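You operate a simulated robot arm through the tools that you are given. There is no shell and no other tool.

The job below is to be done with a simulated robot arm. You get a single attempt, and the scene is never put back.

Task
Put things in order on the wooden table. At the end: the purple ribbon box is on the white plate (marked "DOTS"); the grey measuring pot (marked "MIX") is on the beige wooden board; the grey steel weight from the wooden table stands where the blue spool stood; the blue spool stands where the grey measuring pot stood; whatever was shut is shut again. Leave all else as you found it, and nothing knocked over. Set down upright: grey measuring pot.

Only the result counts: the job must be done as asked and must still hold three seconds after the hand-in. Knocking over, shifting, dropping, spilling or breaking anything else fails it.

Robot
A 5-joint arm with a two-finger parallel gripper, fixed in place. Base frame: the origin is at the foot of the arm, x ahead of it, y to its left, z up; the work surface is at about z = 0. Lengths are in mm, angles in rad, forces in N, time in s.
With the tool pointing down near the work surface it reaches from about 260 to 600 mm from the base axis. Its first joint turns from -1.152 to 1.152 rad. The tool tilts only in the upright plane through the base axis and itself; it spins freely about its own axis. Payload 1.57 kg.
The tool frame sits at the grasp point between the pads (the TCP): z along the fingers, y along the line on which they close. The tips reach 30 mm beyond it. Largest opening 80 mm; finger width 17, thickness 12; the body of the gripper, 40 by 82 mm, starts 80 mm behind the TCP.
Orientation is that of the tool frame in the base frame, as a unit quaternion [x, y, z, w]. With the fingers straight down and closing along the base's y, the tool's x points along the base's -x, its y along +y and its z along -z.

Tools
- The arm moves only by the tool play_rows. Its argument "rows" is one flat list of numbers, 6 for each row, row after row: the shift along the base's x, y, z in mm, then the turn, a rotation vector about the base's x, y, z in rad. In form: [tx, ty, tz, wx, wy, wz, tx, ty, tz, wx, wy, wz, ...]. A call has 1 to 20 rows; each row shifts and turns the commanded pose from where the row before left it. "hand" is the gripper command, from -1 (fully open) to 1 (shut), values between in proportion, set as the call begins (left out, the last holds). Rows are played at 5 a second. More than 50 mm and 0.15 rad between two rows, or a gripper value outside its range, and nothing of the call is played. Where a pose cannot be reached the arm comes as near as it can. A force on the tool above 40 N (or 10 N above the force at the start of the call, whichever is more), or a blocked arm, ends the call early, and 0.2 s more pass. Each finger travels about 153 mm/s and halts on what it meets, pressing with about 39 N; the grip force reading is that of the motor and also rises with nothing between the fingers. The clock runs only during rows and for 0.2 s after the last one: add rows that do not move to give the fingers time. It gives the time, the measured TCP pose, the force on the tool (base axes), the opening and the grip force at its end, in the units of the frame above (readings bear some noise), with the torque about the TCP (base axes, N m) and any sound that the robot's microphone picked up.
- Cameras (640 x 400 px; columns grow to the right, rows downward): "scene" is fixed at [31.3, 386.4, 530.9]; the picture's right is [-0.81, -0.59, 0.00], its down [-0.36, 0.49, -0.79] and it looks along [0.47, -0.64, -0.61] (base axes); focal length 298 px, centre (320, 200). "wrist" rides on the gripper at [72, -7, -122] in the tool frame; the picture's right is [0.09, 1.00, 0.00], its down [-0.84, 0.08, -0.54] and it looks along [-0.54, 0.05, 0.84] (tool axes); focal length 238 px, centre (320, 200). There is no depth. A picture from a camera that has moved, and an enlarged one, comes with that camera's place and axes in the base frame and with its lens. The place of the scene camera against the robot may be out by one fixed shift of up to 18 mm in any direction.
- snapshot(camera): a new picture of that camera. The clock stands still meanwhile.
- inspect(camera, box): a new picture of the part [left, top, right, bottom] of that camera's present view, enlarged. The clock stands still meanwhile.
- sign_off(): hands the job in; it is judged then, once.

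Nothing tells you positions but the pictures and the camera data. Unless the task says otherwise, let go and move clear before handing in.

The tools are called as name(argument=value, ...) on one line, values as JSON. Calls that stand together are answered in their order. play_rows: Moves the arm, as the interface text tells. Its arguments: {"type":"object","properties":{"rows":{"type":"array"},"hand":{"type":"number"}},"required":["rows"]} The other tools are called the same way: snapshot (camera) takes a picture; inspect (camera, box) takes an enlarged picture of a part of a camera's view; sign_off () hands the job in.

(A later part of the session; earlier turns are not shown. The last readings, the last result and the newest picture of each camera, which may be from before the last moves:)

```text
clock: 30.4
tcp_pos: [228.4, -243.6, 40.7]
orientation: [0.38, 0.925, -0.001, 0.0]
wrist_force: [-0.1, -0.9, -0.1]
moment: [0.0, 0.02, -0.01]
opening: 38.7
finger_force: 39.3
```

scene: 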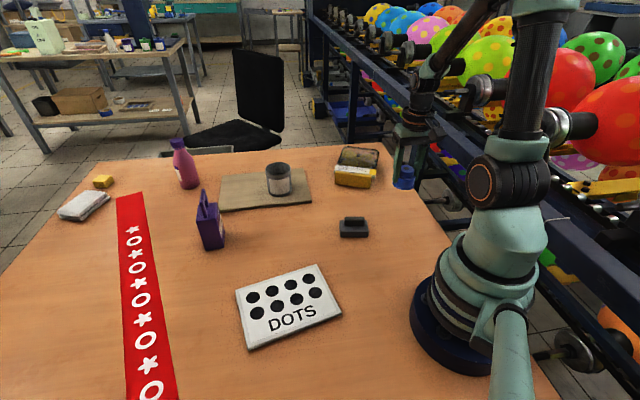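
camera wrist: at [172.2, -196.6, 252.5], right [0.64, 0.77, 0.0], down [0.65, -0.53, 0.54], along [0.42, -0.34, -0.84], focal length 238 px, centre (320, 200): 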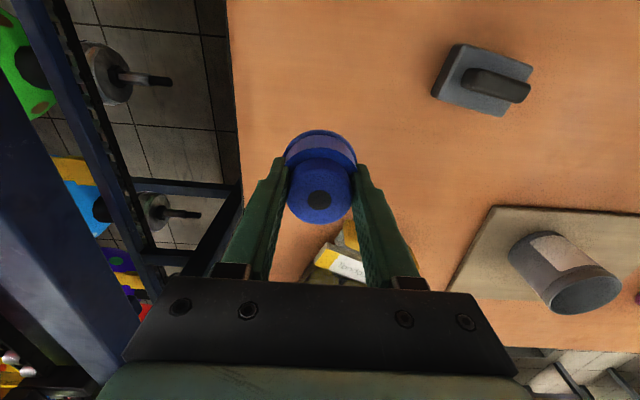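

play_rows(rows=[0, 0, -0.7, 0, 0, 0, 0, 0, 0, 0, 0, 0])

inspect(camera="scene", box=[360, 160, 440, 230])

```text
clock: 31.0
tcp_pos: [229.0, -243.1, 41.5]
orientation: [0.38, 0.925, 0.0, 0.0]
wrist_force: [-0.5, -1.1, -0.7]
moment: [0.01, -0.03, -0.05]
opening: 38.7
finger_force: 38.7
```

```text
5.71 times, centred on (400, 195) of scene
camera zoom: at [31.3, 386.4, 530.9], right [-0.81, -0.59, 0.0], down [-0.36, 0.49, -0.79], along [0.47, -0.64, -0.61], focal length 1700 px, centre (-137, 229)
```

zoom: 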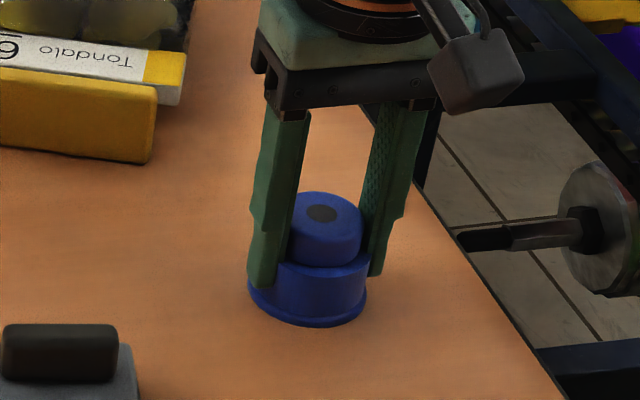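

play_rows(rows=[0, 0, -0.7, 0, 0, 0, 0, 0, 0, 0, 0, 0])

play_rows(rows=[0, 0, -0.6, 0, 0, 0, 0, 0, 0, 0, 0, 0])

```text
clock: 31.6
tcp_pos: [228.9, -243.2, 40.2]
orientation: [0.381, 0.924, 0.0, 0.0]
wrist_force: [-7.1, 1.4, 24.9]
moment: [0.0, 0.24, -0.1]
opening: 38.7
finger_force: 39.4
```

```text
clock: 32.2
tcp_pos: [229.9, -243.9, 39.8]
orientation: [0.38, 0.925, -0.001, 0.0]
wrist_force: [-4.8, 0.9, 22.8]
moment: [-0.09, 0.05, -0.03]
opening: 38.7
finger_force: 39.1
```

The spool is firmly on the table. I'll ease off the pressure and release.

play_rows(rows=[0, 0, 0.6, 0, 0, 0, 0, 0, 0, 0, 0, 0])

play_rows(rows=[0, 0, 0, 0, 0, 0, 0, 0, 0, 0, 0, 0, 0, 0, 0, 0, 0, 0], hand=-1)

snapshot(camera="wrist")

play_rows(rows=[0, 0, 10, 0, 0, 0, 0, 0, 20, 0, 0, 0, 0, 0, 30, 0, 0, 0, 0, 0, 40, 0, 0, 0, 0, 0, 20, 0, 0, 0, 0, 0, 0, 0, 0, 0])

snapshot(camera="wrist")

snapshot(camera="scene")

```text
clock: 32.8
tcp_pos: [229.6, -242.9, 39.5]
orientation: [0.38, 0.925, 0.001, -0.001]
wrist_force: [2.0, -1.4, 5.2]
moment: [-0.14, -0.17, -0.03]
opening: 38.4
finger_force: 39.0
```

```text
clock: 33.6
tcp_pos: [228.8, -243.6, 39.6]
orientation: [0.381, 0.925, 0.0, 0.001]
wrist_force: [0.5, -0.4, 0.1]
moment: [0.02, 0.0, 0.01]
opening: 80.0
finger_force: 0.1
```

```text
taken
camera wrist: at [172.6, -196.4, 161.9], right [0.64, 0.77, 0.0], down [0.65, -0.53, 0.54], along [0.42, -0.34, -0.84], focal length 238 px, centre (320, 200)
```

wrist: 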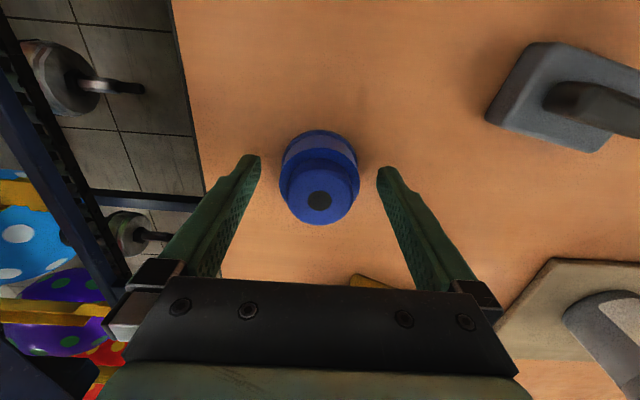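

```text
clock: 35.0
tcp_pos: [228.2, -242.4, 161.1]
orientation: [0.38, 0.925, 0.0, 0.0]
wrist_force: [0.6, -0.7, 0.1]
moment: [0.0, -0.02, -0.02]
opening: 79.9
finger_force: 0.0
```

```text
taken
camera wrist: at [172.4, -196.6, 282.9], right [0.64, 0.77, 0.0], down [0.65, -0.53, 0.54], along [0.42, -0.34, -0.84], focal length 238 px, centre (320, 200)
```

wrist: 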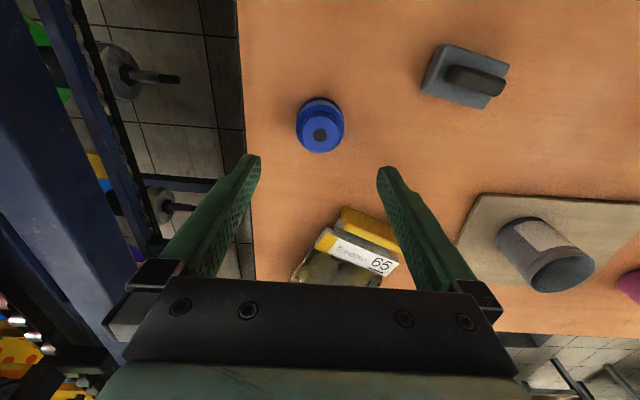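

```text
taken
```

scene: 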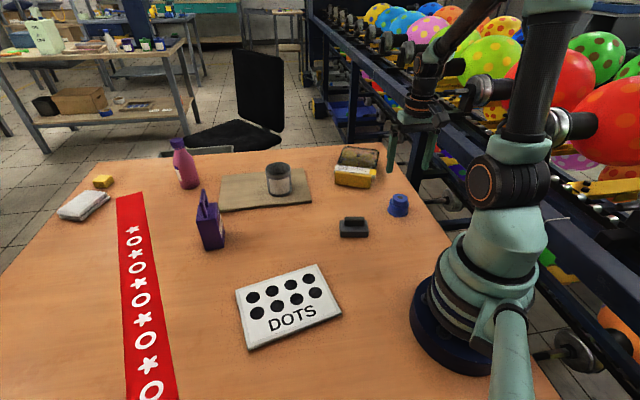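

inspect(camera="scene", box=[360, 160, 440, 230])

inspect(camera="wrist", box=[280, 80, 360, 170])

inspect(camera="wrist", box=[410, 30, 522, 120])

inspect(camera="scene", box=[330, 205, 380, 245])

```text
5.71 times, centred on (400, 195) of scene
camera zoom: at [31.3, 386.4, 530.9], right [-0.81, -0.59, 0.0], down [-0.36, 0.49, -0.79], along [0.47, -0.64, -0.61], focal length 1700 px, centre (-137, 229)
```

zoom: 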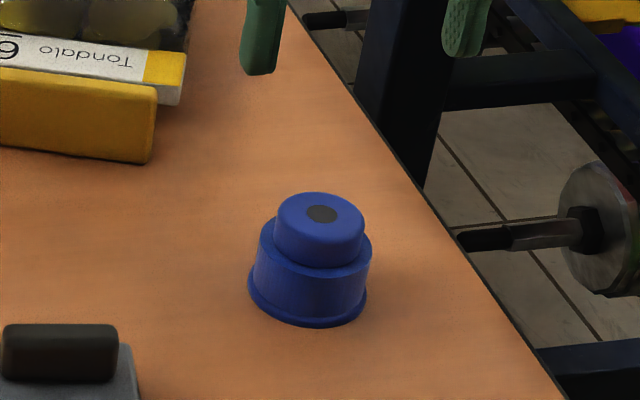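

```text
4.44 times, centred on (320, 125) of wrist
camera zoom: at [172.4, -196.6, 282.9], right [0.64, 0.77, 0.0], down [0.65, -0.53, 0.54], along [0.42, -0.34, -0.84], focal length 1059 px, centre (320, 533)
```

zoom: 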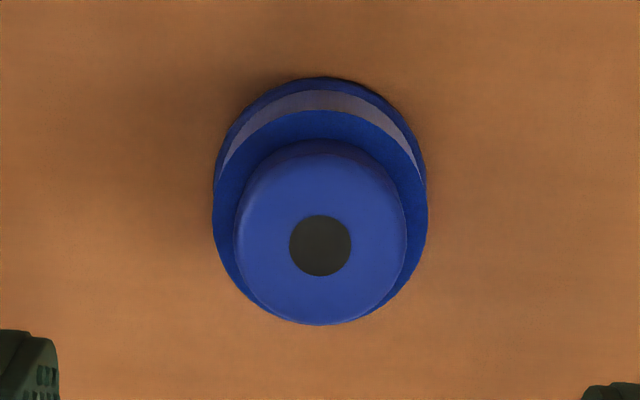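

```text
4.44 times, centred on (466, 75) of wrist
camera zoom: at [172.4, -196.6, 282.9], right [0.64, 0.77, 0.0], down [0.65, -0.53, 0.54], along [0.42, -0.34, -0.84], focal length 1059 px, centre (-329, 756)
```

zoom: 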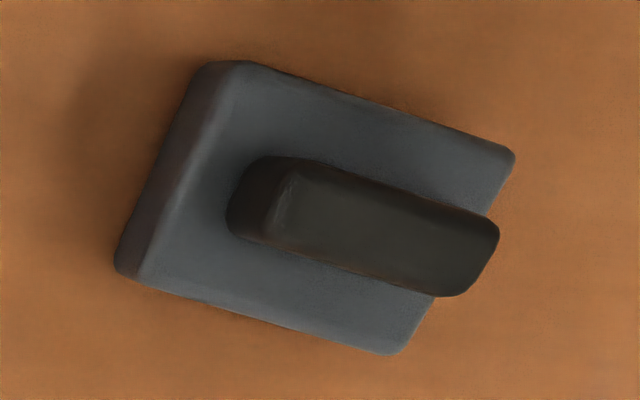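

```text
10.00 times, centred on (355, 225) of scene
camera zoom: at [31.3, 386.4, 530.9], right [-0.81, -0.59, 0.0], down [-0.36, 0.49, -0.79], along [0.47, -0.64, -0.61], focal length 2975 px, centre (-30, -50)
```

zoom: 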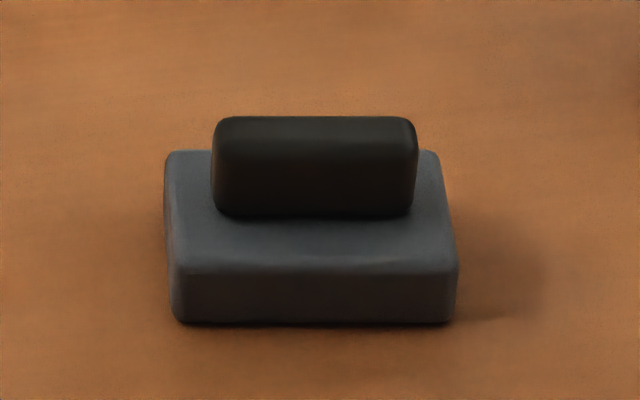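

The spool stands upright at the pot's old place. The weight is at about (286, -101) with its long side along yaw 0.633, so I'll rotate to grip its handle across the thin side and move above it.

play_rows(rows=[5.8, 14.1, 0, 0, 0, 0.1413, 5.8, 14.1, 0, 0, 0, 0.1413, 5.8, 14.1, 0, 0, 0, 0.1413, 5.8, 14.1, 0, 0, 0, 0.1413, 5.8, 14.1, 0, 0, 0, 0.1413, 5.8, 14.1, 0, 0, 0, 0.1413, 5.8, 14.1, 0, 0, 0, 0.1413, 5.8, 14.1, 0, 0, 0, 0.1413, 5.8, 14.1, 0, 0, 0, 0.1413, 5.8, 14.1, 0, 0, 0, 0.1413, 0, 0, 0, 0, 0, 0])

snapshot(camera="wrist")

inspect(camera="wrist", box=[256, 75, 384, 155])

```text
clock: 37.4
tcp_pos: [284.5, -101.1, 160.5]
orientation: [-0.313, 0.95, 0.0, -0.001]
wrist_force: [0.2, -0.8, -0.5]
moment: [-0.01, 0.02, -0.01]
opening: 79.8
finger_force: 0.0
```

```text
taken
camera wrist: at [230.5, -148.6, 283.6], right [-0.67, 0.75, 0.0], down [0.63, 0.56, 0.54], along [0.4, 0.36, -0.84], focal length 238 px, centre (320, 200)
```

wrist: 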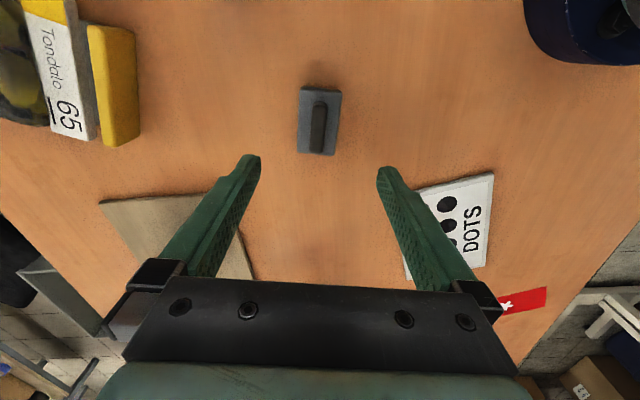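

```text
5.00 times, centred on (320, 115) of wrist
camera zoom: at [230.5, -148.6, 283.6], right [-0.67, 0.75, 0.0], down [0.63, 0.56, 0.54], along [0.4, 0.36, -0.84], focal length 1192 px, centre (320, 625)
```

zoom: 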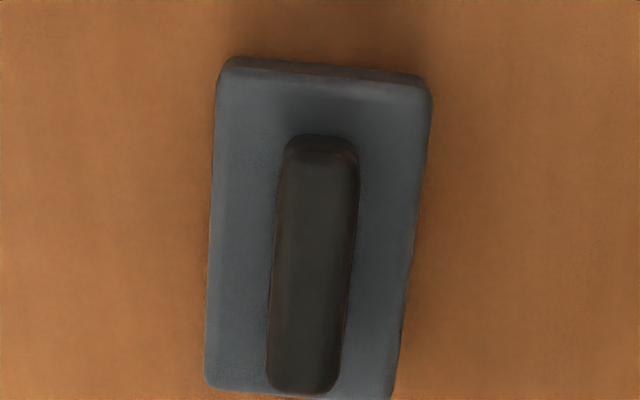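

The handle is aligned with the gripper to within about 0.01 rad and is 2 mm off sideways. I'll correct that and descend so the tips sit just above the weight's body, either side of the handle.

play_rows(rows=[1.1, -1.5, -25, 0, 0, 0, 0, 0, -30, 0, 0, 0, 0, 0, -25, 0, 0, 0, 0, 0, -15, 0, 0, 0, 0, 0, -8, 0, 0, 0, 0, 0, -5, 0, 0, 0, 0, 0, 0, 0, 0, 0])

snapshot(camera="wrist")

inspect(camera="scene", box=[310, 160, 400, 250])

```text
clock: 39.0
tcp_pos: [287.4, -102.9, 51.6]
orientation: [-0.311, 0.95, 0.0, 0.0]
wrist_force: [0.1, 0.1, 0.1]
moment: [0.04, -0.02, 0.03]
opening: 79.8
finger_force: 0.1
```

```text
taken
camera wrist: at [232.9, -150.5, 174.0], right [-0.66, 0.75, 0.0], down [0.63, 0.56, 0.54], along [0.41, 0.36, -0.84], focal length 238 px, centre (320, 200)
```

wrist: 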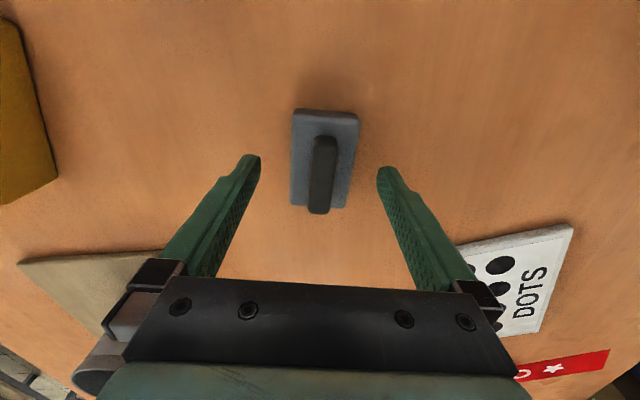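

```text
4.44 times, centred on (355, 205) of scene
camera zoom: at [31.3, 386.4, 530.9], right [-0.81, -0.59, 0.0], down [-0.36, 0.49, -0.79], along [0.47, -0.64, -0.61], focal length 1322 px, centre (164, 178)
```

zoom: 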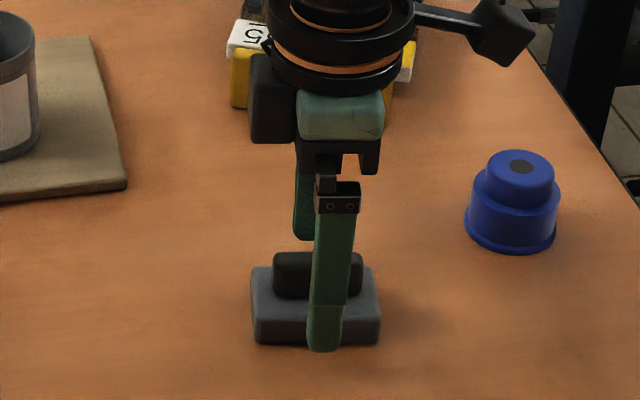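

play_rows(rows=[-0.6, 0.8, -0.5, 0, 0, 0, 0, 0, 0, 0, 0, 0])

play_rows(rows=[0, 0, 0, 0, 0, 0, 0, 0, 0, 0, 0, 0, 0, 0, 0, 0, 0, 0, 0, 0, 0, 0, 0, 0], hand=1)

snapshot(camera="wrist")

inspect(camera="scene", box=[310, 160, 400, 250])

```text
clock: 39.6
tcp_pos: [287.0, -101.6, 51.6]
orientation: [-0.311, 0.95, 0.0, 0.0]
wrist_force: [0.8, -0.7, -0.8]
moment: [-0.01, 0.03, -0.02]
opening: 80.1
finger_force: 0.0
```

```text
clock: 40.6
tcp_pos: [287.3, -102.2, 51.6]
orientation: [-0.311, 0.95, 0.0, 0.0]
wrist_force: [0.1, 0.7, -0.9]
moment: [0.04, 0.02, -0.05]
opening: 44.6
finger_force: 38.9
```

```text
taken
camera wrist: at [232.2, -149.5, 173.8], right [-0.66, 0.75, 0.0], down [0.63, 0.56, 0.54], along [0.41, 0.36, -0.84], focal length 238 px, centre (320, 200)
```

wrist: 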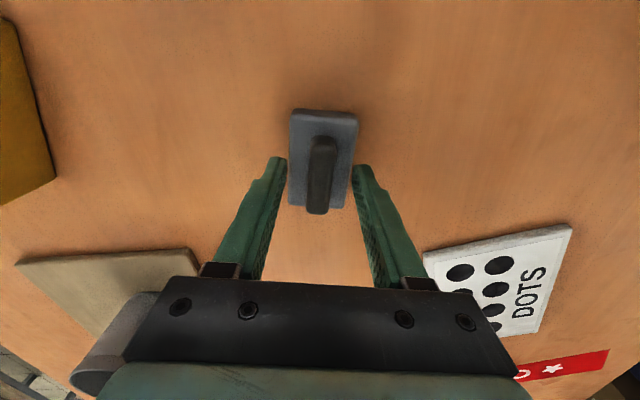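

```text
4.44 times, centred on (355, 205) of scene
camera zoom: at [31.3, 386.4, 530.9], right [-0.81, -0.59, 0.0], down [-0.36, 0.49, -0.79], along [0.47, -0.64, -0.61], focal length 1322 px, centre (164, 178)
```

zoom: 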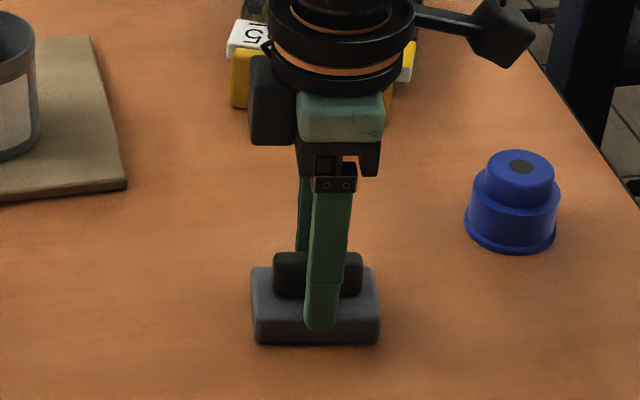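

The fingers met the body's top edge at 44.6 mm instead of the handle, which is a shallow grip. I'll reopen, go lower and grip the body firmly across its 44 mm width.

play_rows(rows=[0, 0, 0, 0, 0, 0, 0, 0, 0, 0, 0, 0], hand=-1)

play_rows(rows=[0, 0, -6, 0, 0, 0, 0, 0, -6, 0, 0, 0, 0, 0, -4, 0, 0, 0, 0, 0, 0, 0, 0, 0])

snapshot(camera="wrist")

inspect(camera="scene", box=[310, 160, 400, 250])

```text
clock: 41.2
tcp_pos: [287.3, -102.4, 52.7]
orientation: [-0.311, 0.95, 0.0, 0.0]
wrist_force: [-0.8, -0.1, 0.2]
moment: [-0.02, 0.0, 0.0]
opening: 80.2
finger_force: 0.0
```

```text
clock: 42.2
tcp_pos: [287.8, -103.1, 36.0]
orientation: [-0.311, 0.951, -0.001, 0.0]
wrist_force: [-0.2, -0.3, -0.6]
moment: [0.0, -0.03, 0.03]
opening: 80.1
finger_force: 0.0
```

```text
taken
camera wrist: at [232.0, -149.9, 157.7], right [-0.66, 0.75, 0.0], down [0.63, 0.56, 0.54], along [0.41, 0.36, -0.84], focal length 238 px, centre (320, 200)
```

wrist: 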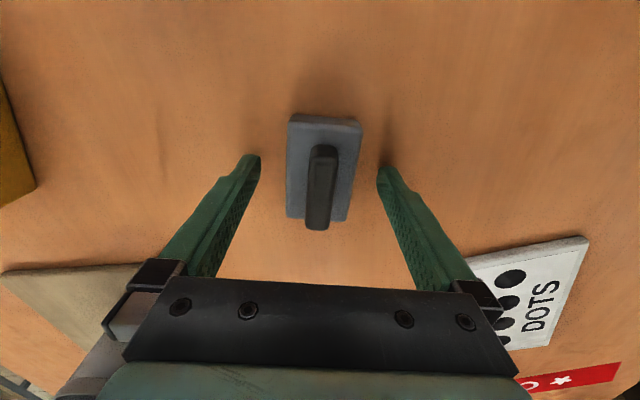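

```text
4.44 times, centred on (355, 205) of scene
camera zoom: at [31.3, 386.4, 530.9], right [-0.81, -0.59, 0.0], down [-0.36, 0.49, -0.79], along [0.47, -0.64, -0.61], focal length 1322 px, centre (164, 178)
```

zoom: 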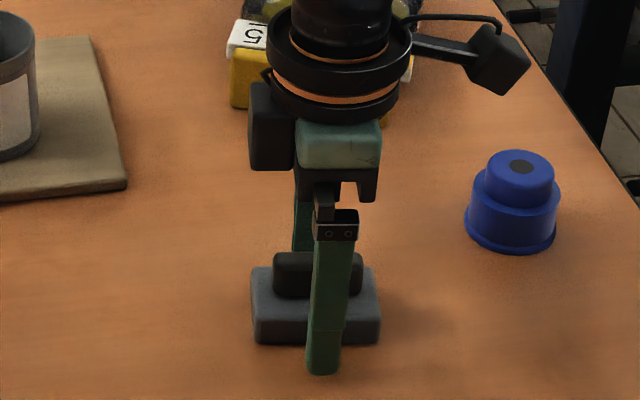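

play_rows(rows=[0, 0, 0, 0, 0, 0, 0, 0, 0, 0, 0, 0, 0, 0, 0, 0, 0, 0, 0, 0, 0, 0, 0, 0], hand=1)

snapshot(camera="wrist")

inspect(camera="scene", box=[310, 160, 400, 250])

```text
clock: 43.2
tcp_pos: [286.7, -102.3, 35.8]
orientation: [-0.312, 0.95, 0.0, 0.0]
wrist_force: [1.1, -0.8, 0.0]
moment: [0.04, -0.03, -0.03]
opening: 44.6
finger_force: 38.8
```

```text
taken
camera wrist: at [232.0, -149.8, 157.7], right [-0.66, 0.75, 0.0], down [0.63, 0.56, 0.54], along [0.41, 0.36, -0.84], focal length 238 px, centre (320, 200)
```

wrist: 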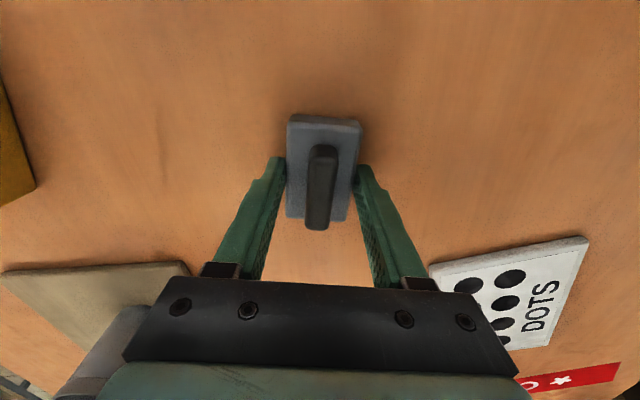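

```text
4.44 times, centred on (355, 205) of scene
camera zoom: at [31.3, 386.4, 530.9], right [-0.81, -0.59, 0.0], down [-0.36, 0.49, -0.79], along [0.47, -0.64, -0.61], focal length 1322 px, centre (164, 178)
```

zoom: 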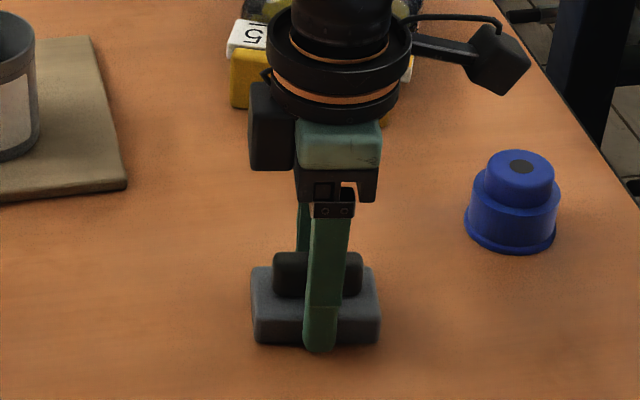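

The weight is held across its body. I'll lift it, checking for slip, and carry it to the spool's old place.

play_rows(rows=[0, 0, 3, 0, 0, 0, 0, 0, 8, 0, 0, 0, 0, 0, 14, 0, 0, 0, 0, 0, 18, 0, 0, 0, 0, 0, 12, 0, 0, 0, 0, 0, 5, 0, 0, 0, 0, 0, 0, 0, 0, 0])

snapshot(camera="wrist")

inspect(camera="scene", box=[310, 140, 400, 240])

```text
clock: 44.8
tcp_pos: [287.0, -102.6, 96.8]
orientation: [-0.312, 0.95, 0.0, 0.0]
wrist_force: [-0.2, 0.7, -4.2]
moment: [0.01, 0.02, 0.02]
opening: 44.9
finger_force: 38.6
```

```text
taken
camera wrist: at [232.5, -150.0, 218.6], right [-0.66, 0.75, 0.0], down [0.63, 0.56, 0.54], along [0.41, 0.36, -0.84], focal length 238 px, centre (320, 200)
```

wrist: 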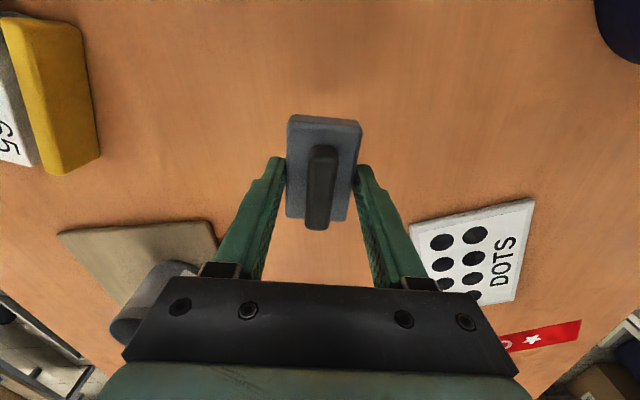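

```text
4.00 times, centred on (355, 190) of scene
camera zoom: at [31.3, 386.4, 530.9], right [-0.81, -0.59, 0.0], down [-0.36, 0.49, -0.79], along [0.47, -0.64, -0.61], focal length 1190 px, centre (180, 240)
```

zoom: 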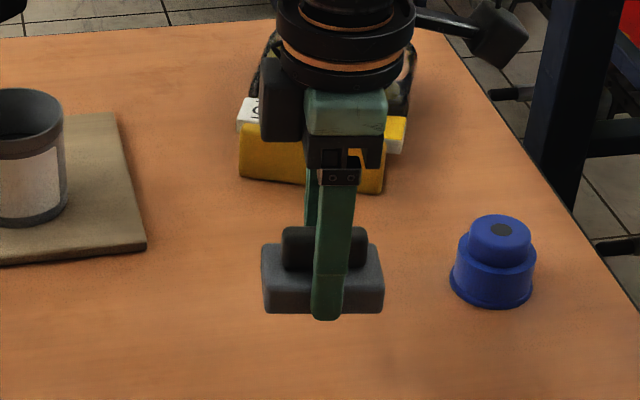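

The weight is level and secure at about 4 N, so I'll move to the spool's old spot.

play_rows(rows=[7.46, 6.06, 0, 0, 0, 0, 17.42, 14.14, 0, 0, 0, 0, 24.88, 20.2, 0, 0, 0, 0, 24.88, 20.2, 0, 0, 0, 0, 24.88, 20.2, 0, 0, 0, 0, 17.42, 14.14, 0, 0, 0, 0, 7.46, 6.06, 0, 0, 0, 0, 0, 0, 0, 0, 0, 0])

snapshot(camera="wrist")

play_rows(rows=[0, 0, -5, 0, 0, 0, 0, 0, -12, 0, 0, 0, 0, 0, -16, 0, 0, 0, 0, 0, -14, 0, 0, 0, 0, 0, -7, 0, 0, 0, 0, 0, -3, 0, 0, 0, 0, 0, 0, 0, 0, 0])

play_rows(rows=[0, 0, -1, 0, 0, 0, 0, 0, 0, 0, 0, 0])

play_rows(rows=[0, 0, -0.7, 0, 0, 0, 0, 0, 0, 0, 0, 0])

```text
clock: 46.6
tcp_pos: [413.8, -1.3, 96.1]
orientation: [-0.311, 0.95, 0.0, 0.0]
wrist_force: [0.4, -0.4, -4.7]
moment: [-0.02, -0.01, 0.0]
opening: 44.5
finger_force: 38.6
```

```text
taken
camera wrist: at [358.8, -48.2, 218.2], right [-0.66, 0.75, 0.0], down [0.63, 0.56, 0.54], along [0.41, 0.36, -0.84], focal length 238 px, centre (320, 200)
```

wrist: 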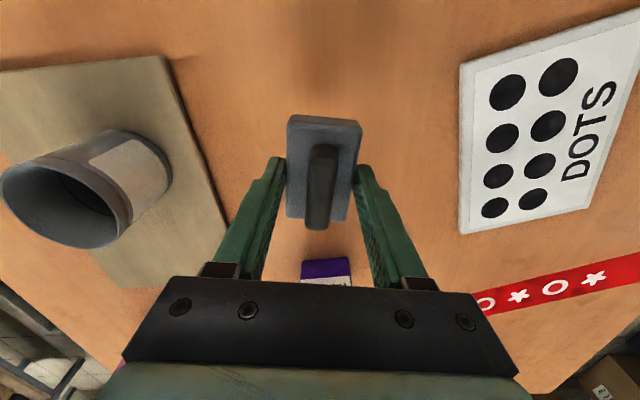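

```text
clock: 48.2
tcp_pos: [413.0, -0.7, 39.1]
orientation: [-0.312, 0.95, 0.0, 0.0]
wrist_force: [0.3, -1.1, -3.9]
moment: [0.02, 0.01, -0.01]
opening: 44.6
finger_force: 38.7
```

```text
clock: 48.8
tcp_pos: [413.0, -0.6, 38.5]
orientation: [-0.311, 0.95, 0.0, 0.0]
wrist_force: [0.0, 0.3, -4.9]
moment: [0.01, -0.04, 0.0]
opening: 44.8
finger_force: 39.6
```

```text
clock: 49.4
tcp_pos: [411.8, -1.1, 37.5]
orientation: [-0.312, 0.95, 0.0, 0.0]
wrist_force: [0.5, -1.0, -4.4]
moment: [0.03, 0.01, 0.01]
opening: 44.7
finger_force: 39.3
```

play_rows(rows=[-1.2, -0.3, 0, 0, 0, 0, 0, 0, -0.6, 0, 0, 0, 0, 0, 0, 0, 0, 0])

play_rows(rows=[0, 0, -0.5, 0, 0, 0, 0, 0, 0, 0, 0, 0])

play_rows(rows=[0, 0, -0.5, 0, 0, 0, 0, 0, 0, 0, 0, 0])

```text
clock: 50.2
tcp_pos: [410.1, -1.4, 37.3]
orientation: [-0.311, 0.95, 0.0, 0.0]
wrist_force: [0.7, 0.0, -4.6]
moment: [-0.02, 0.03, 0.0]
opening: 44.8
finger_force: 39.2
```

```text
clock: 50.8
tcp_pos: [409.8, -2.4, 36.6]
orientation: [-0.312, 0.95, 0.0, 0.0]
wrist_force: [-0.8, -0.1, -5.3]
moment: [0.03, 0.01, 0.01]
opening: 44.5
finger_force: 39.3
```

```text
clock: 51.4
tcp_pos: [410.2, -2.6, 35.4]
orientation: [-0.312, 0.95, -0.001, 0.0]
wrist_force: [0.6, -0.7, -4.7]
moment: [0.0, -0.01, -0.03]
opening: 44.6
finger_force: 39.0
```

play_rows(rows=[0, 0, -0.5, 0, 0, 0, 0, 0, 0, 0, 0, 0])

play_rows(rows=[0, 0, -0.5, 0, 0, 0, 0, 0, 0, 0, 0, 0])

```text
clock: 52.0
tcp_pos: [410.5, -2.2, 35.2]
orientation: [-0.311, 0.95, 0.0, 0.0]
wrist_force: [0.1, 0.1, -4.0]
moment: [0.01, 0.02, 0.01]
opening: 44.6
finger_force: 38.7
```

```text
clock: 52.6
tcp_pos: [410.6, -1.5, 36.5]
orientation: [-0.311, 0.95, 0.001, 0.0]
wrist_force: [-10.7, -3.0, 22.8]
moment: [-0.03, 0.16, 0.01]
opening: 44.4
finger_force: 39.0
```

Contact is reached. I'll ease off slightly, release and check.

play_rows(rows=[0, 0, 0.4, 0, 0, 0, 0, 0, 0, 0, 0, 0])

play_rows(rows=[0, 0, 0, 0, 0, 0, 0, 0, 0, 0, 0, 0, 0, 0, 0, 0, 0, 0], hand=-1)

play_rows(rows=[0, 0, 10, 0, 0, 0, 0, 0, 20, 0, 0, 0, 0, 0, 30, 0, 0, 0, 0, 0, 40, 0, 0, 0, 0, 0, 40, 0, 0, 0, 0, 0, 0, 0, 0, 0])

snapshot(camera="wrist")

snapshot(camera="scene")

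```text
clock: 53.2
tcp_pos: [409.6, -1.4, 36.5]
orientation: [-0.311, 0.95, 0.0, 0.0]
wrist_force: [-4.5, -7.5, 16.4]
moment: [-0.57, 0.7, 0.13]
opening: 44.5
finger_force: 38.5
```

```text
clock: 54.0
tcp_pos: [410.4, -0.9, 35.7]
orientation: [-0.311, 0.95, -0.001, 0.0]
wrist_force: [-0.4, 0.0, -0.1]
moment: [-0.01, 0.02, 0.0]
opening: 79.8
finger_force: 0.1
```

```text
clock: 55.4
tcp_pos: [411.4, 1.1, 177.1]
orientation: [-0.312, 0.95, 0.0, -0.001]
wrist_force: [-0.2, 0.1, -0.4]
moment: [0.02, 0.01, 0.04]
opening: 80.0
finger_force: 0.1
```

```text
taken
camera wrist: at [356.7, -46.1, 299.4], right [-0.66, 0.75, 0.0], down [0.63, 0.56, 0.54], along [0.41, 0.36, -0.84], focal length 238 px, centre (320, 200)
```

wrist: 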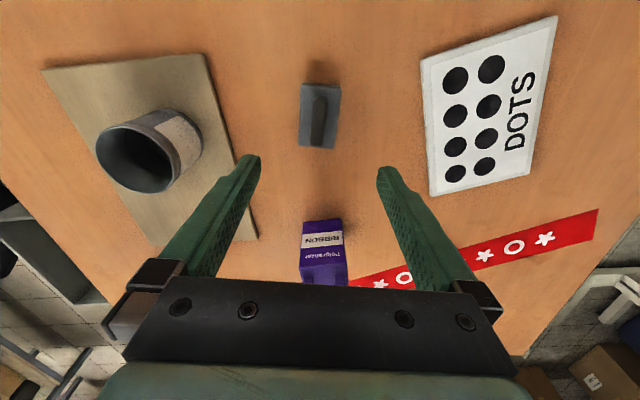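

```text
taken
```

scene: 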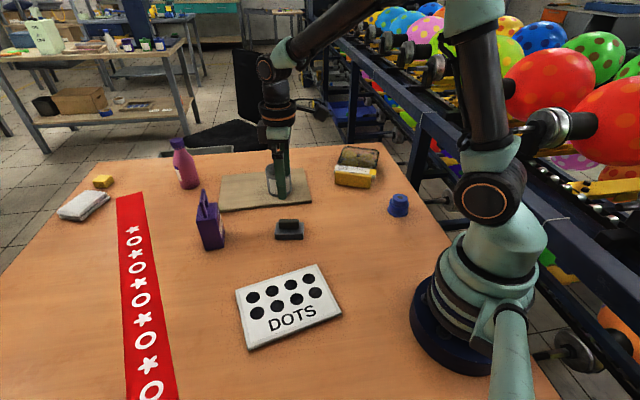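

The weight stands where the spool was. Last is the purple ribbon box, so I'll move closer for a good look at its shape, handle and orientation.

play_rows(rows=[15, 29, 8, 0, 0, -0.1, 15, 29, 8, 0, 0, -0.1, 15, 29, 8, 0, 0, -0.1, 15, 29, 8, 0, 0, -0.1, 0, 0, 0, 0, 0, 0])

snapshot(camera="wrist")

inspect(camera="wrist", box=[256, 130, 384, 210])

inspect(camera="scene", box=[180, 180, 244, 260])

```text
clock: 56.6
tcp_pos: [472.3, 116.4, 208.3]
orientation: [-0.116, 0.993, 0.0, 0.0]
wrist_force: [0.5, -0.6, 0.1]
moment: [0.0, -0.01, -0.02]
opening: 80.0
finger_force: 0.1
```

```text
taken
camera wrist: at [402.5, 94.4, 331.0], right [-0.32, 0.95, 0.0], down [0.8, 0.27, 0.54], along [0.51, 0.17, -0.84], focal length 238 px, centre (320, 200)
```

wrist: 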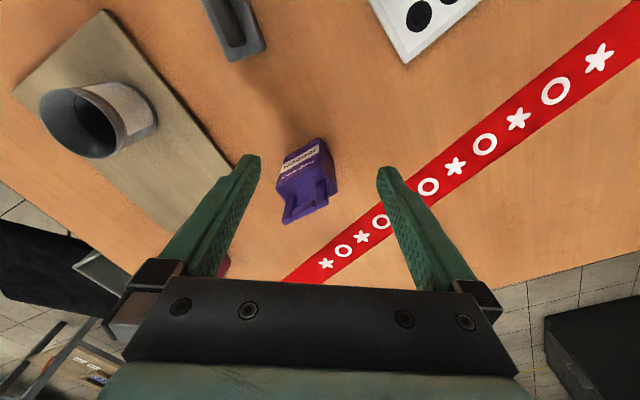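

```text
5.00 times, centred on (320, 170) of wrist
camera zoom: at [402.5, 94.4, 331.0], right [-0.32, 0.95, 0.0], down [0.8, 0.27, 0.54], along [0.51, 0.17, -0.84], focal length 1192 px, centre (320, 350)
```

zoom: 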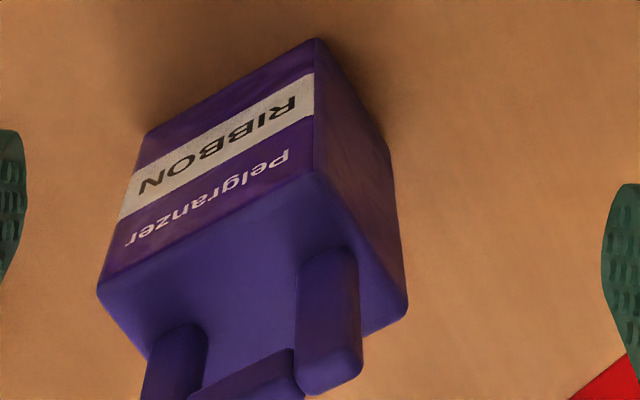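

```text
5.00 times, centred on (212, 220) of scene
camera zoom: at [31.3, 386.4, 530.9], right [-0.81, -0.59, 0.0], down [-0.36, 0.49, -0.79], along [0.47, -0.64, -0.61], focal length 1488 px, centre (860, 100)
```

zoom: 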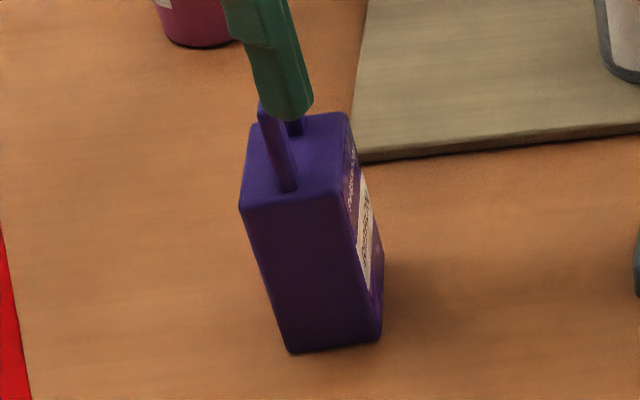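

The ribbon box is about 58×40 mm and 92 mm tall, with its handle reaching about z=136. It is centred near (539, 124) with its long side along yaw -0.735. I'll move above it with the gripper set to close across the 40 mm side.

play_rows(rows=[6.74, 0.69, 0, 0, 0, -0.0967, 6.74, 0.69, 0, 0, 0, -0.0967, 6.74, 0.69, 0, 0, 0, -0.0967, 6.74, 0.69, 0, 0, 0, -0.0967, 6.74, 0.69, 0, 0, 0, -0.0967, 6.74, 0.69, 0, 0, 0, -0.0967, 6.74, 0.69, 0, 0, 0, -0.0967, 6.74, 0.69, 0, 0, 0, -0.0967, 6.74, 0.69, 0, 0, 0, -0.0967, 6.74, 0.69, 0, 0, 0, -0.0967, 0, 0, 0, 0, 0, 0])

snapshot(camera="wrist")

inspect(camera="wrist", box=[240, 80, 400, 180])

```text
clock: 59.0
tcp_pos: [538.1, 122.3, 206.7]
orientation: [0.36, 0.933, 0.0, 0.0]
wrist_force: [0.2, 1.1, -0.6]
moment: [0.0, -0.01, -0.01]
opening: 80.1
finger_force: 0.0
```

```text
taken
camera wrist: at [479.1, 165.4, 329.2], right [0.6, 0.8, 0.0], down [0.67, -0.5, 0.54], along [0.43, -0.33, -0.84], focal length 238 px, centre (320, 200)
```

wrist: 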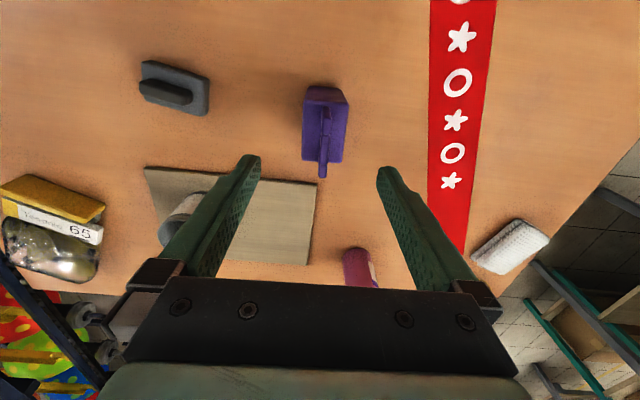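

```text
4.00 times, centred on (320, 130) of wrist
camera zoom: at [479.1, 165.4, 329.2], right [0.6, 0.8, 0.0], down [0.67, -0.5, 0.54], along [0.43, -0.33, -0.84], focal length 953 px, centre (320, 480)
```

zoom: 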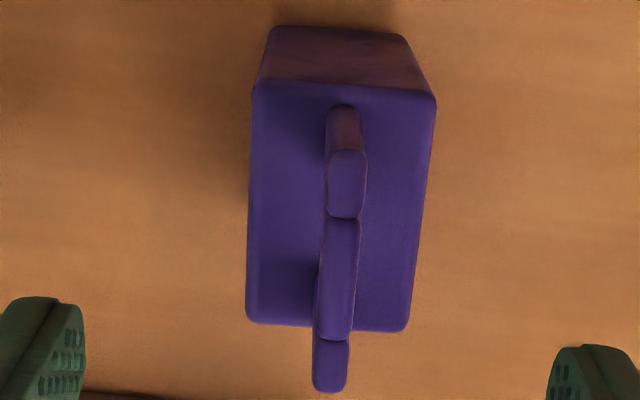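

The box is aligned, with its centre offset by about (3, 2) mm. I'll correct that and descend around the body with the handle between the fingers.

play_rows(rows=[3.1, 2.2, -10, 0, 0, 0.019, 0, 0, -30, 0, 0, 0, 0, 0, -30, 0, 0, 0, 0, 0, 0, 0, 0, 0])

snapshot(camera="wrist")

inspect(camera="scene", box=[160, 120, 288, 260])

```text
clock: 60.0
tcp_pos: [541.2, 123.7, 136.6]
orientation: [0.35, 0.937, 0.0, 0.0]
wrist_force: [0.1, -0.2, -0.3]
moment: [0.0, -0.01, -0.02]
opening: 80.0
finger_force: 0.0
```

```text
taken
camera wrist: at [480.3, 166.0, 258.7], right [0.58, 0.81, 0.0], down [0.68, -0.49, 0.54], along [0.44, -0.32, -0.84], focal length 238 px, centre (320, 200)
```

wrist: 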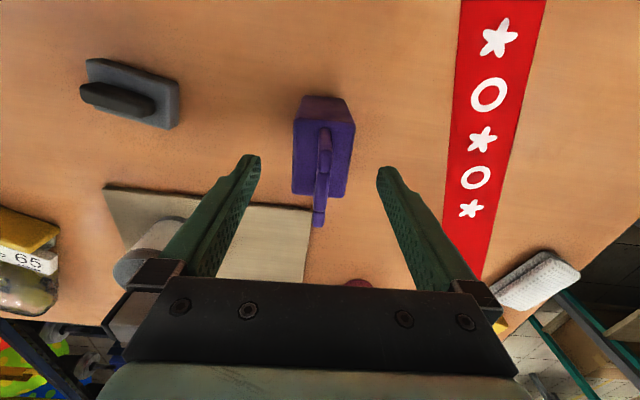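

```text
2.86 times, centred on (224, 190) of scene
camera zoom: at [31.3, 386.4, 530.9], right [-0.81, -0.59, 0.0], down [-0.36, 0.49, -0.79], along [0.47, -0.64, -0.61], focal length 850 px, centre (594, 229)
```

zoom: 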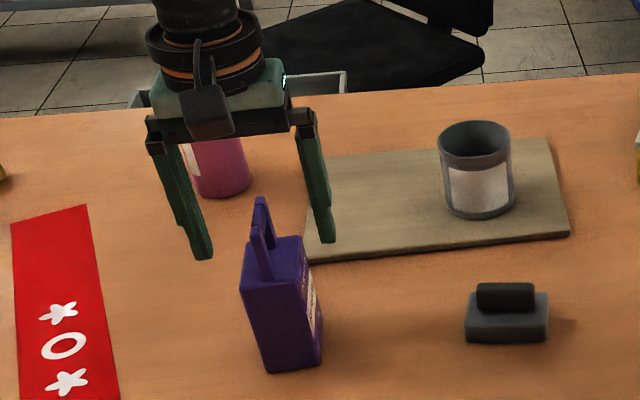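

play_rows(rows=[0, 0, -20, 0, 0, 0, 0, 0, -20, 0, 0, 0, 0, 0, -15, 0, 0, 0, 0, 0, -9, 0, 0, 0, 0, 0, 0, 0, 0, 0])

snapshot(camera="wrist")

inspect(camera="scene", box=[160, 120, 288, 260])

```text
clock: 61.2
tcp_pos: [540.2, 123.1, 72.4]
orientation: [0.35, 0.937, 0.0, 0.0]
wrist_force: [0.9, -0.2, 0.9]
moment: [-0.05, -0.03, -0.02]
opening: 79.7
finger_force: 0.0
```

```text
taken
camera wrist: at [481.9, 166.3, 194.3], right [0.58, 0.81, 0.0], down [0.68, -0.49, 0.54], along [0.44, -0.32, -0.84], focal length 238 px, centre (320, 200)
```

wrist: 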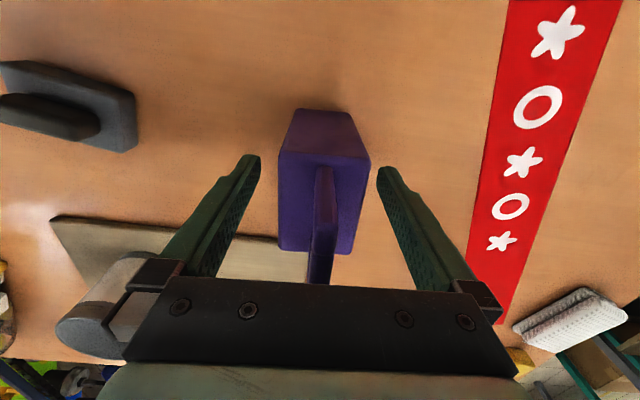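

```text
2.86 times, centred on (224, 190) of scene
camera zoom: at [31.3, 386.4, 530.9], right [-0.81, -0.59, 0.0], down [-0.36, 0.49, -0.79], along [0.47, -0.64, -0.61], focal length 850 px, centre (594, 229)
```

zoom: 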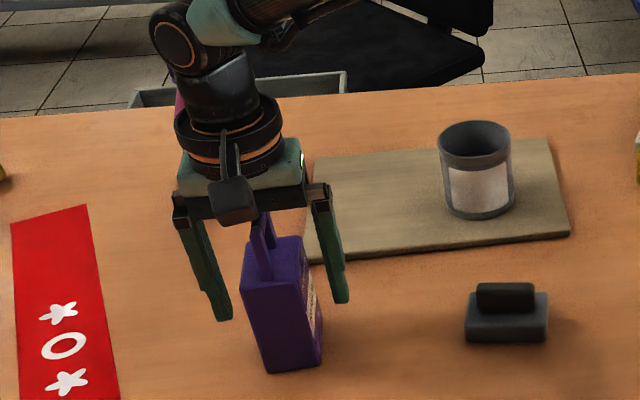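

play_rows(rows=[0, 0, 0, 0, 0, 0, 0, 0, 0, 0, 0, 0, 0, 0, 0, 0, 0, 0, 0, 0, 0, 0, 0, 0], hand=1)

snapshot(camera="wrist")

inspect(camera="scene", box=[160, 120, 288, 260])

```text
clock: 62.2
tcp_pos: [540.5, 124.6, 73.0]
orientation: [0.349, 0.937, 0.0, 0.0]
wrist_force: [0.5, 0.2, -0.1]
moment: [0.01, -0.02, 0.0]
opening: 43.8
finger_force: 39.3
```

```text
taken
camera wrist: at [481.8, 166.4, 194.4], right [0.58, 0.81, 0.0], down [0.68, -0.49, 0.54], along [0.44, -0.32, -0.84], focal length 238 px, centre (320, 200)
```

wrist: 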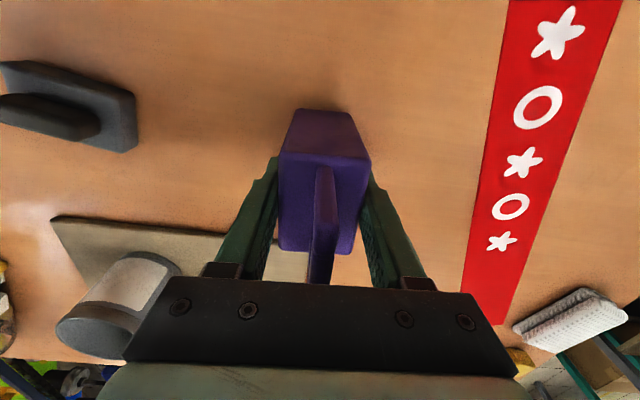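

```text
2.86 times, centred on (224, 190) of scene
camera zoom: at [31.3, 386.4, 530.9], right [-0.81, -0.59, 0.0], down [-0.36, 0.49, -0.79], along [0.47, -0.64, -0.61], focal length 850 px, centre (594, 229)
```

zoom: 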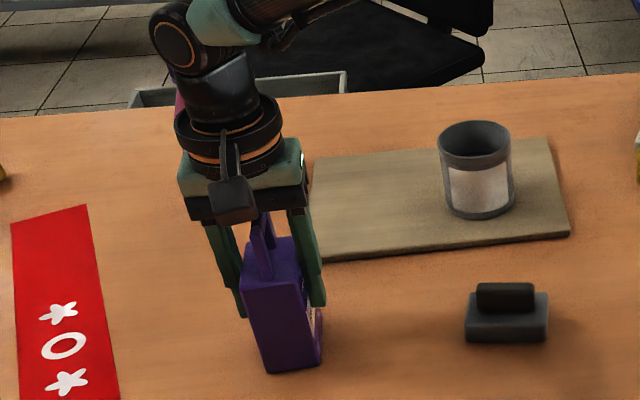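

The box is gripped at 43.8 mm. I'll lift it smoothly.

play_rows(rows=[0, 0, 3, 0, 0, 0, 0, 0, 8, 0, 0, 0, 0, 0, 14, 0, 0, 0, 0, 0, 16, 0, 0, 0, 0, 0, 10, 0, 0, 0, 0, 0, 4, 0, 0, 0, 0, 0, 0, 0, 0, 0])

inspect(camera="scene", box=[160, 90, 288, 230])

```text
clock: 63.8
tcp_pos: [540.9, 124.0, 128.8]
orientation: [0.349, 0.937, -0.001, 0.0]
wrist_force: [0.0, 1.1, -0.8]
moment: [-0.01, 0.0, 0.02]
opening: 43.6
finger_force: 38.9
```

```text
2.86 times, centred on (224, 160) of scene
camera zoom: at [31.3, 386.4, 530.9], right [-0.81, -0.59, 0.0], down [-0.36, 0.49, -0.79], along [0.47, -0.64, -0.61], focal length 850 px, centre (594, 314)
```

zoom: 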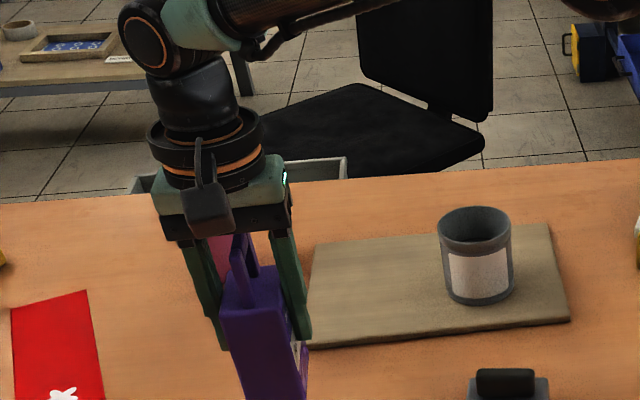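

play_rows(rows=[-10.02, 1.2, 0, 0, 0, 0, -20.04, 2.4, 0, 0, 0, 0, -30.06, 3.6, 0, 0, 0, 0, -35.07, 4.2, 0, 0, 0, 0, -35.07, 4.2, 0, 0, 0, 0, -35.07, 4.2, 0, 0, 0, 0, -32.57, 3.9, 0, 0, 0, 0, -25.05, 3.0, 0, 0, 0, 0, -17.54, 2.1, 0, 0, 0, 0, -10.02, 1.2, 0, 0, 0, 0, 0, 0, 0, 0, 0, 0])

snapshot(camera="wrist")

snapshot(camera="scene")

```text
clock: 66.2
tcp_pos: [289.9, 153.6, 127.8]
orientation: [0.35, 0.937, 0.0, 0.0]
wrist_force: [-0.4, -0.2, -1.2]
moment: [-0.01, 0.0, -0.02]
opening: 43.5
finger_force: 38.9
```

```text
taken
camera wrist: at [231.1, 195.8, 249.9], right [0.58, 0.81, 0.0], down [0.68, -0.49, 0.54], along [0.44, -0.32, -0.84], focal length 238 px, centre (320, 200)
```

wrist: 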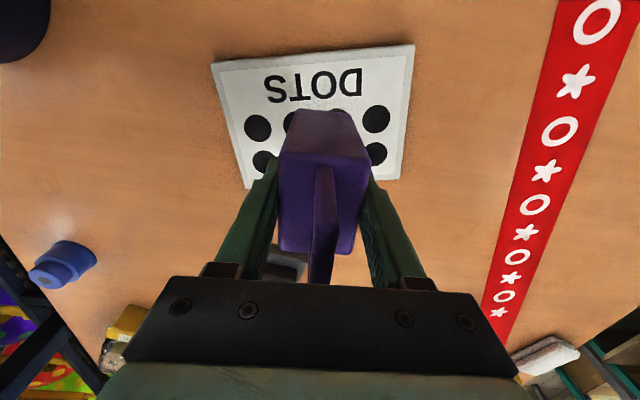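

```text
taken
```

scene: 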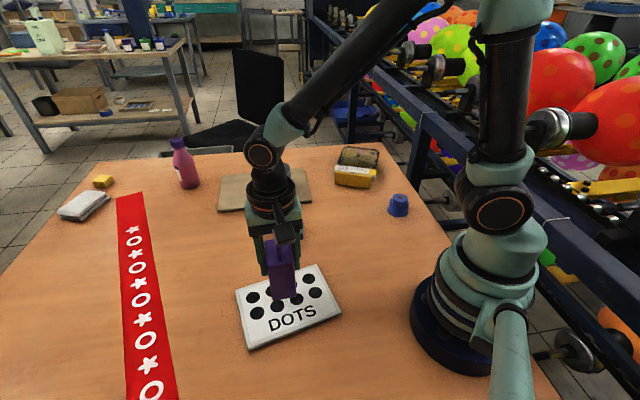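

The box is over the middle of the plate. I'll lower it, with fine steps at the end.

play_rows(rows=[0, 0, -5, 0, 0, 0, 0, 0, -11, 0, 0, 0, 0, 0, -12, 0, 0, 0, 0, 0, -6, 0, 0, 0, 0, 0, -3, 0, 0, 0, 0, 0, 0, 0, 0, 0])

inspect(camera="scene", box=[220, 210, 360, 350])

play_rows(rows=[0, 0, -1.5, 0, 0, 0, 0, 0, -1.5, 0, 0, 0, 0, 0, 0, 0, 0, 0])

play_rows(rows=[0, 0, -1, 0, 0, 0, 0, 0, 0, 0, 0, 0])

```text
clock: 67.6
tcp_pos: [288.5, 153.7, 91.2]
orientation: [0.351, 0.936, 0.0, 0.0]
wrist_force: [0.6, 0.6, -1.4]
moment: [-0.02, 0.0, 0.01]
opening: 43.5
finger_force: 38.8
```

```text
2.86 times, centred on (290, 280) of scene
camera zoom: at [31.3, 386.4, 530.9], right [-0.81, -0.59, 0.0], down [-0.36, 0.49, -0.79], along [0.47, -0.64, -0.61], focal length 850 px, centre (406, -29)
```

zoom: 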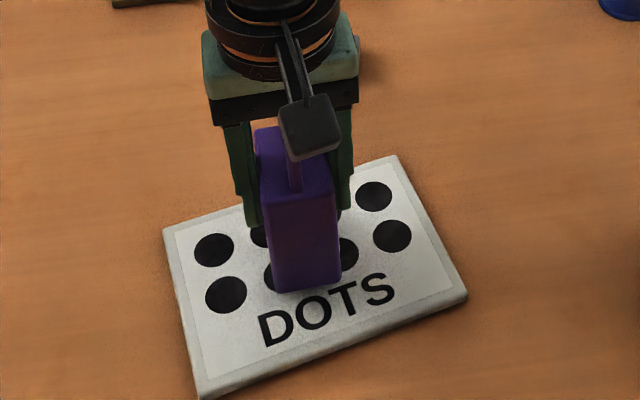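

```text
clock: 68.4
tcp_pos: [289.3, 154.5, 88.5]
orientation: [0.35, 0.937, 0.0, 0.0]
wrist_force: [-0.3, -0.4, -2.4]
moment: [0.02, 0.03, 0.0]
opening: 43.5
finger_force: 38.8
```

```text
clock: 69.0
tcp_pos: [289.7, 153.8, 86.4]
orientation: [0.35, 0.937, 0.0, 0.0]
wrist_force: [-0.1, 0.7, -1.5]
moment: [0.03, 0.0, -0.02]
opening: 43.6
finger_force: 39.1
```

play_rows(rows=[0, 0, -1, 0, 0, 0, 0, 0, 0, 0, 0, 0])

play_rows(rows=[0, 0, -1, 0, 0, 0, 0, 0, 0, 0, 0, 0])

play_rows(rows=[0, 0, -0.7, 0, 0, 0, 0, 0, 0, 0, 0, 0])

```text
clock: 69.6
tcp_pos: [289.8, 153.4, 87.3]
orientation: [0.351, 0.937, -0.001, 0.0]
wrist_force: [1.1, -0.2, -0.8]
moment: [-0.03, -0.02, -0.03]
opening: 43.6
finger_force: 39.1
```

```text
clock: 70.2
tcp_pos: [290.2, 153.2, 85.1]
orientation: [0.35, 0.937, 0.0, -0.001]
wrist_force: [-0.3, 0.2, -1.5]
moment: [-0.02, 0.0, 0.02]
opening: 43.6
finger_force: 39.4
```

```text
clock: 70.8
tcp_pos: [290.2, 153.0, 85.0]
orientation: [0.35, 0.937, 0.0, 0.0]
wrist_force: [0.0, 0.3, -0.9]
moment: [-0.01, 0.01, 0.02]
opening: 43.6
finger_force: 38.7
```

play_rows(rows=[0, 0, -0.7, 0, 0, 0, 0, 0, 0, 0, 0, 0])

play_rows(rows=[0, 0, -0.7, 0, 0, 0, 0, 0, 0, 0, 0, 0])

play_rows(rows=[0, 0, -0.6, 0, 0, 0, 0, 0, 0, 0, 0, 0])

```text
clock: 71.4
tcp_pos: [289.9, 152.5, 83.9]
orientation: [0.35, 0.937, -0.001, 0.0]
wrist_force: [0.7, 0.2, -1.8]
moment: [0.0, -0.01, 0.02]
opening: 43.4
finger_force: 39.6
```

```text
clock: 72.0
tcp_pos: [291.4, 152.4, 82.2]
orientation: [0.351, 0.937, 0.0, 0.001]
wrist_force: [0.2, 0.1, -2.5]
moment: [-0.03, 0.01, -0.01]
opening: 43.5
finger_force: 39.0
```

```text
clock: 72.6
tcp_pos: [290.8, 153.6, 81.8]
orientation: [0.35, 0.937, 0.0, 0.0]
wrist_force: [0.0, -0.4, -1.3]
moment: [0.01, 0.01, 0.0]
opening: 43.3
finger_force: 39.0
```

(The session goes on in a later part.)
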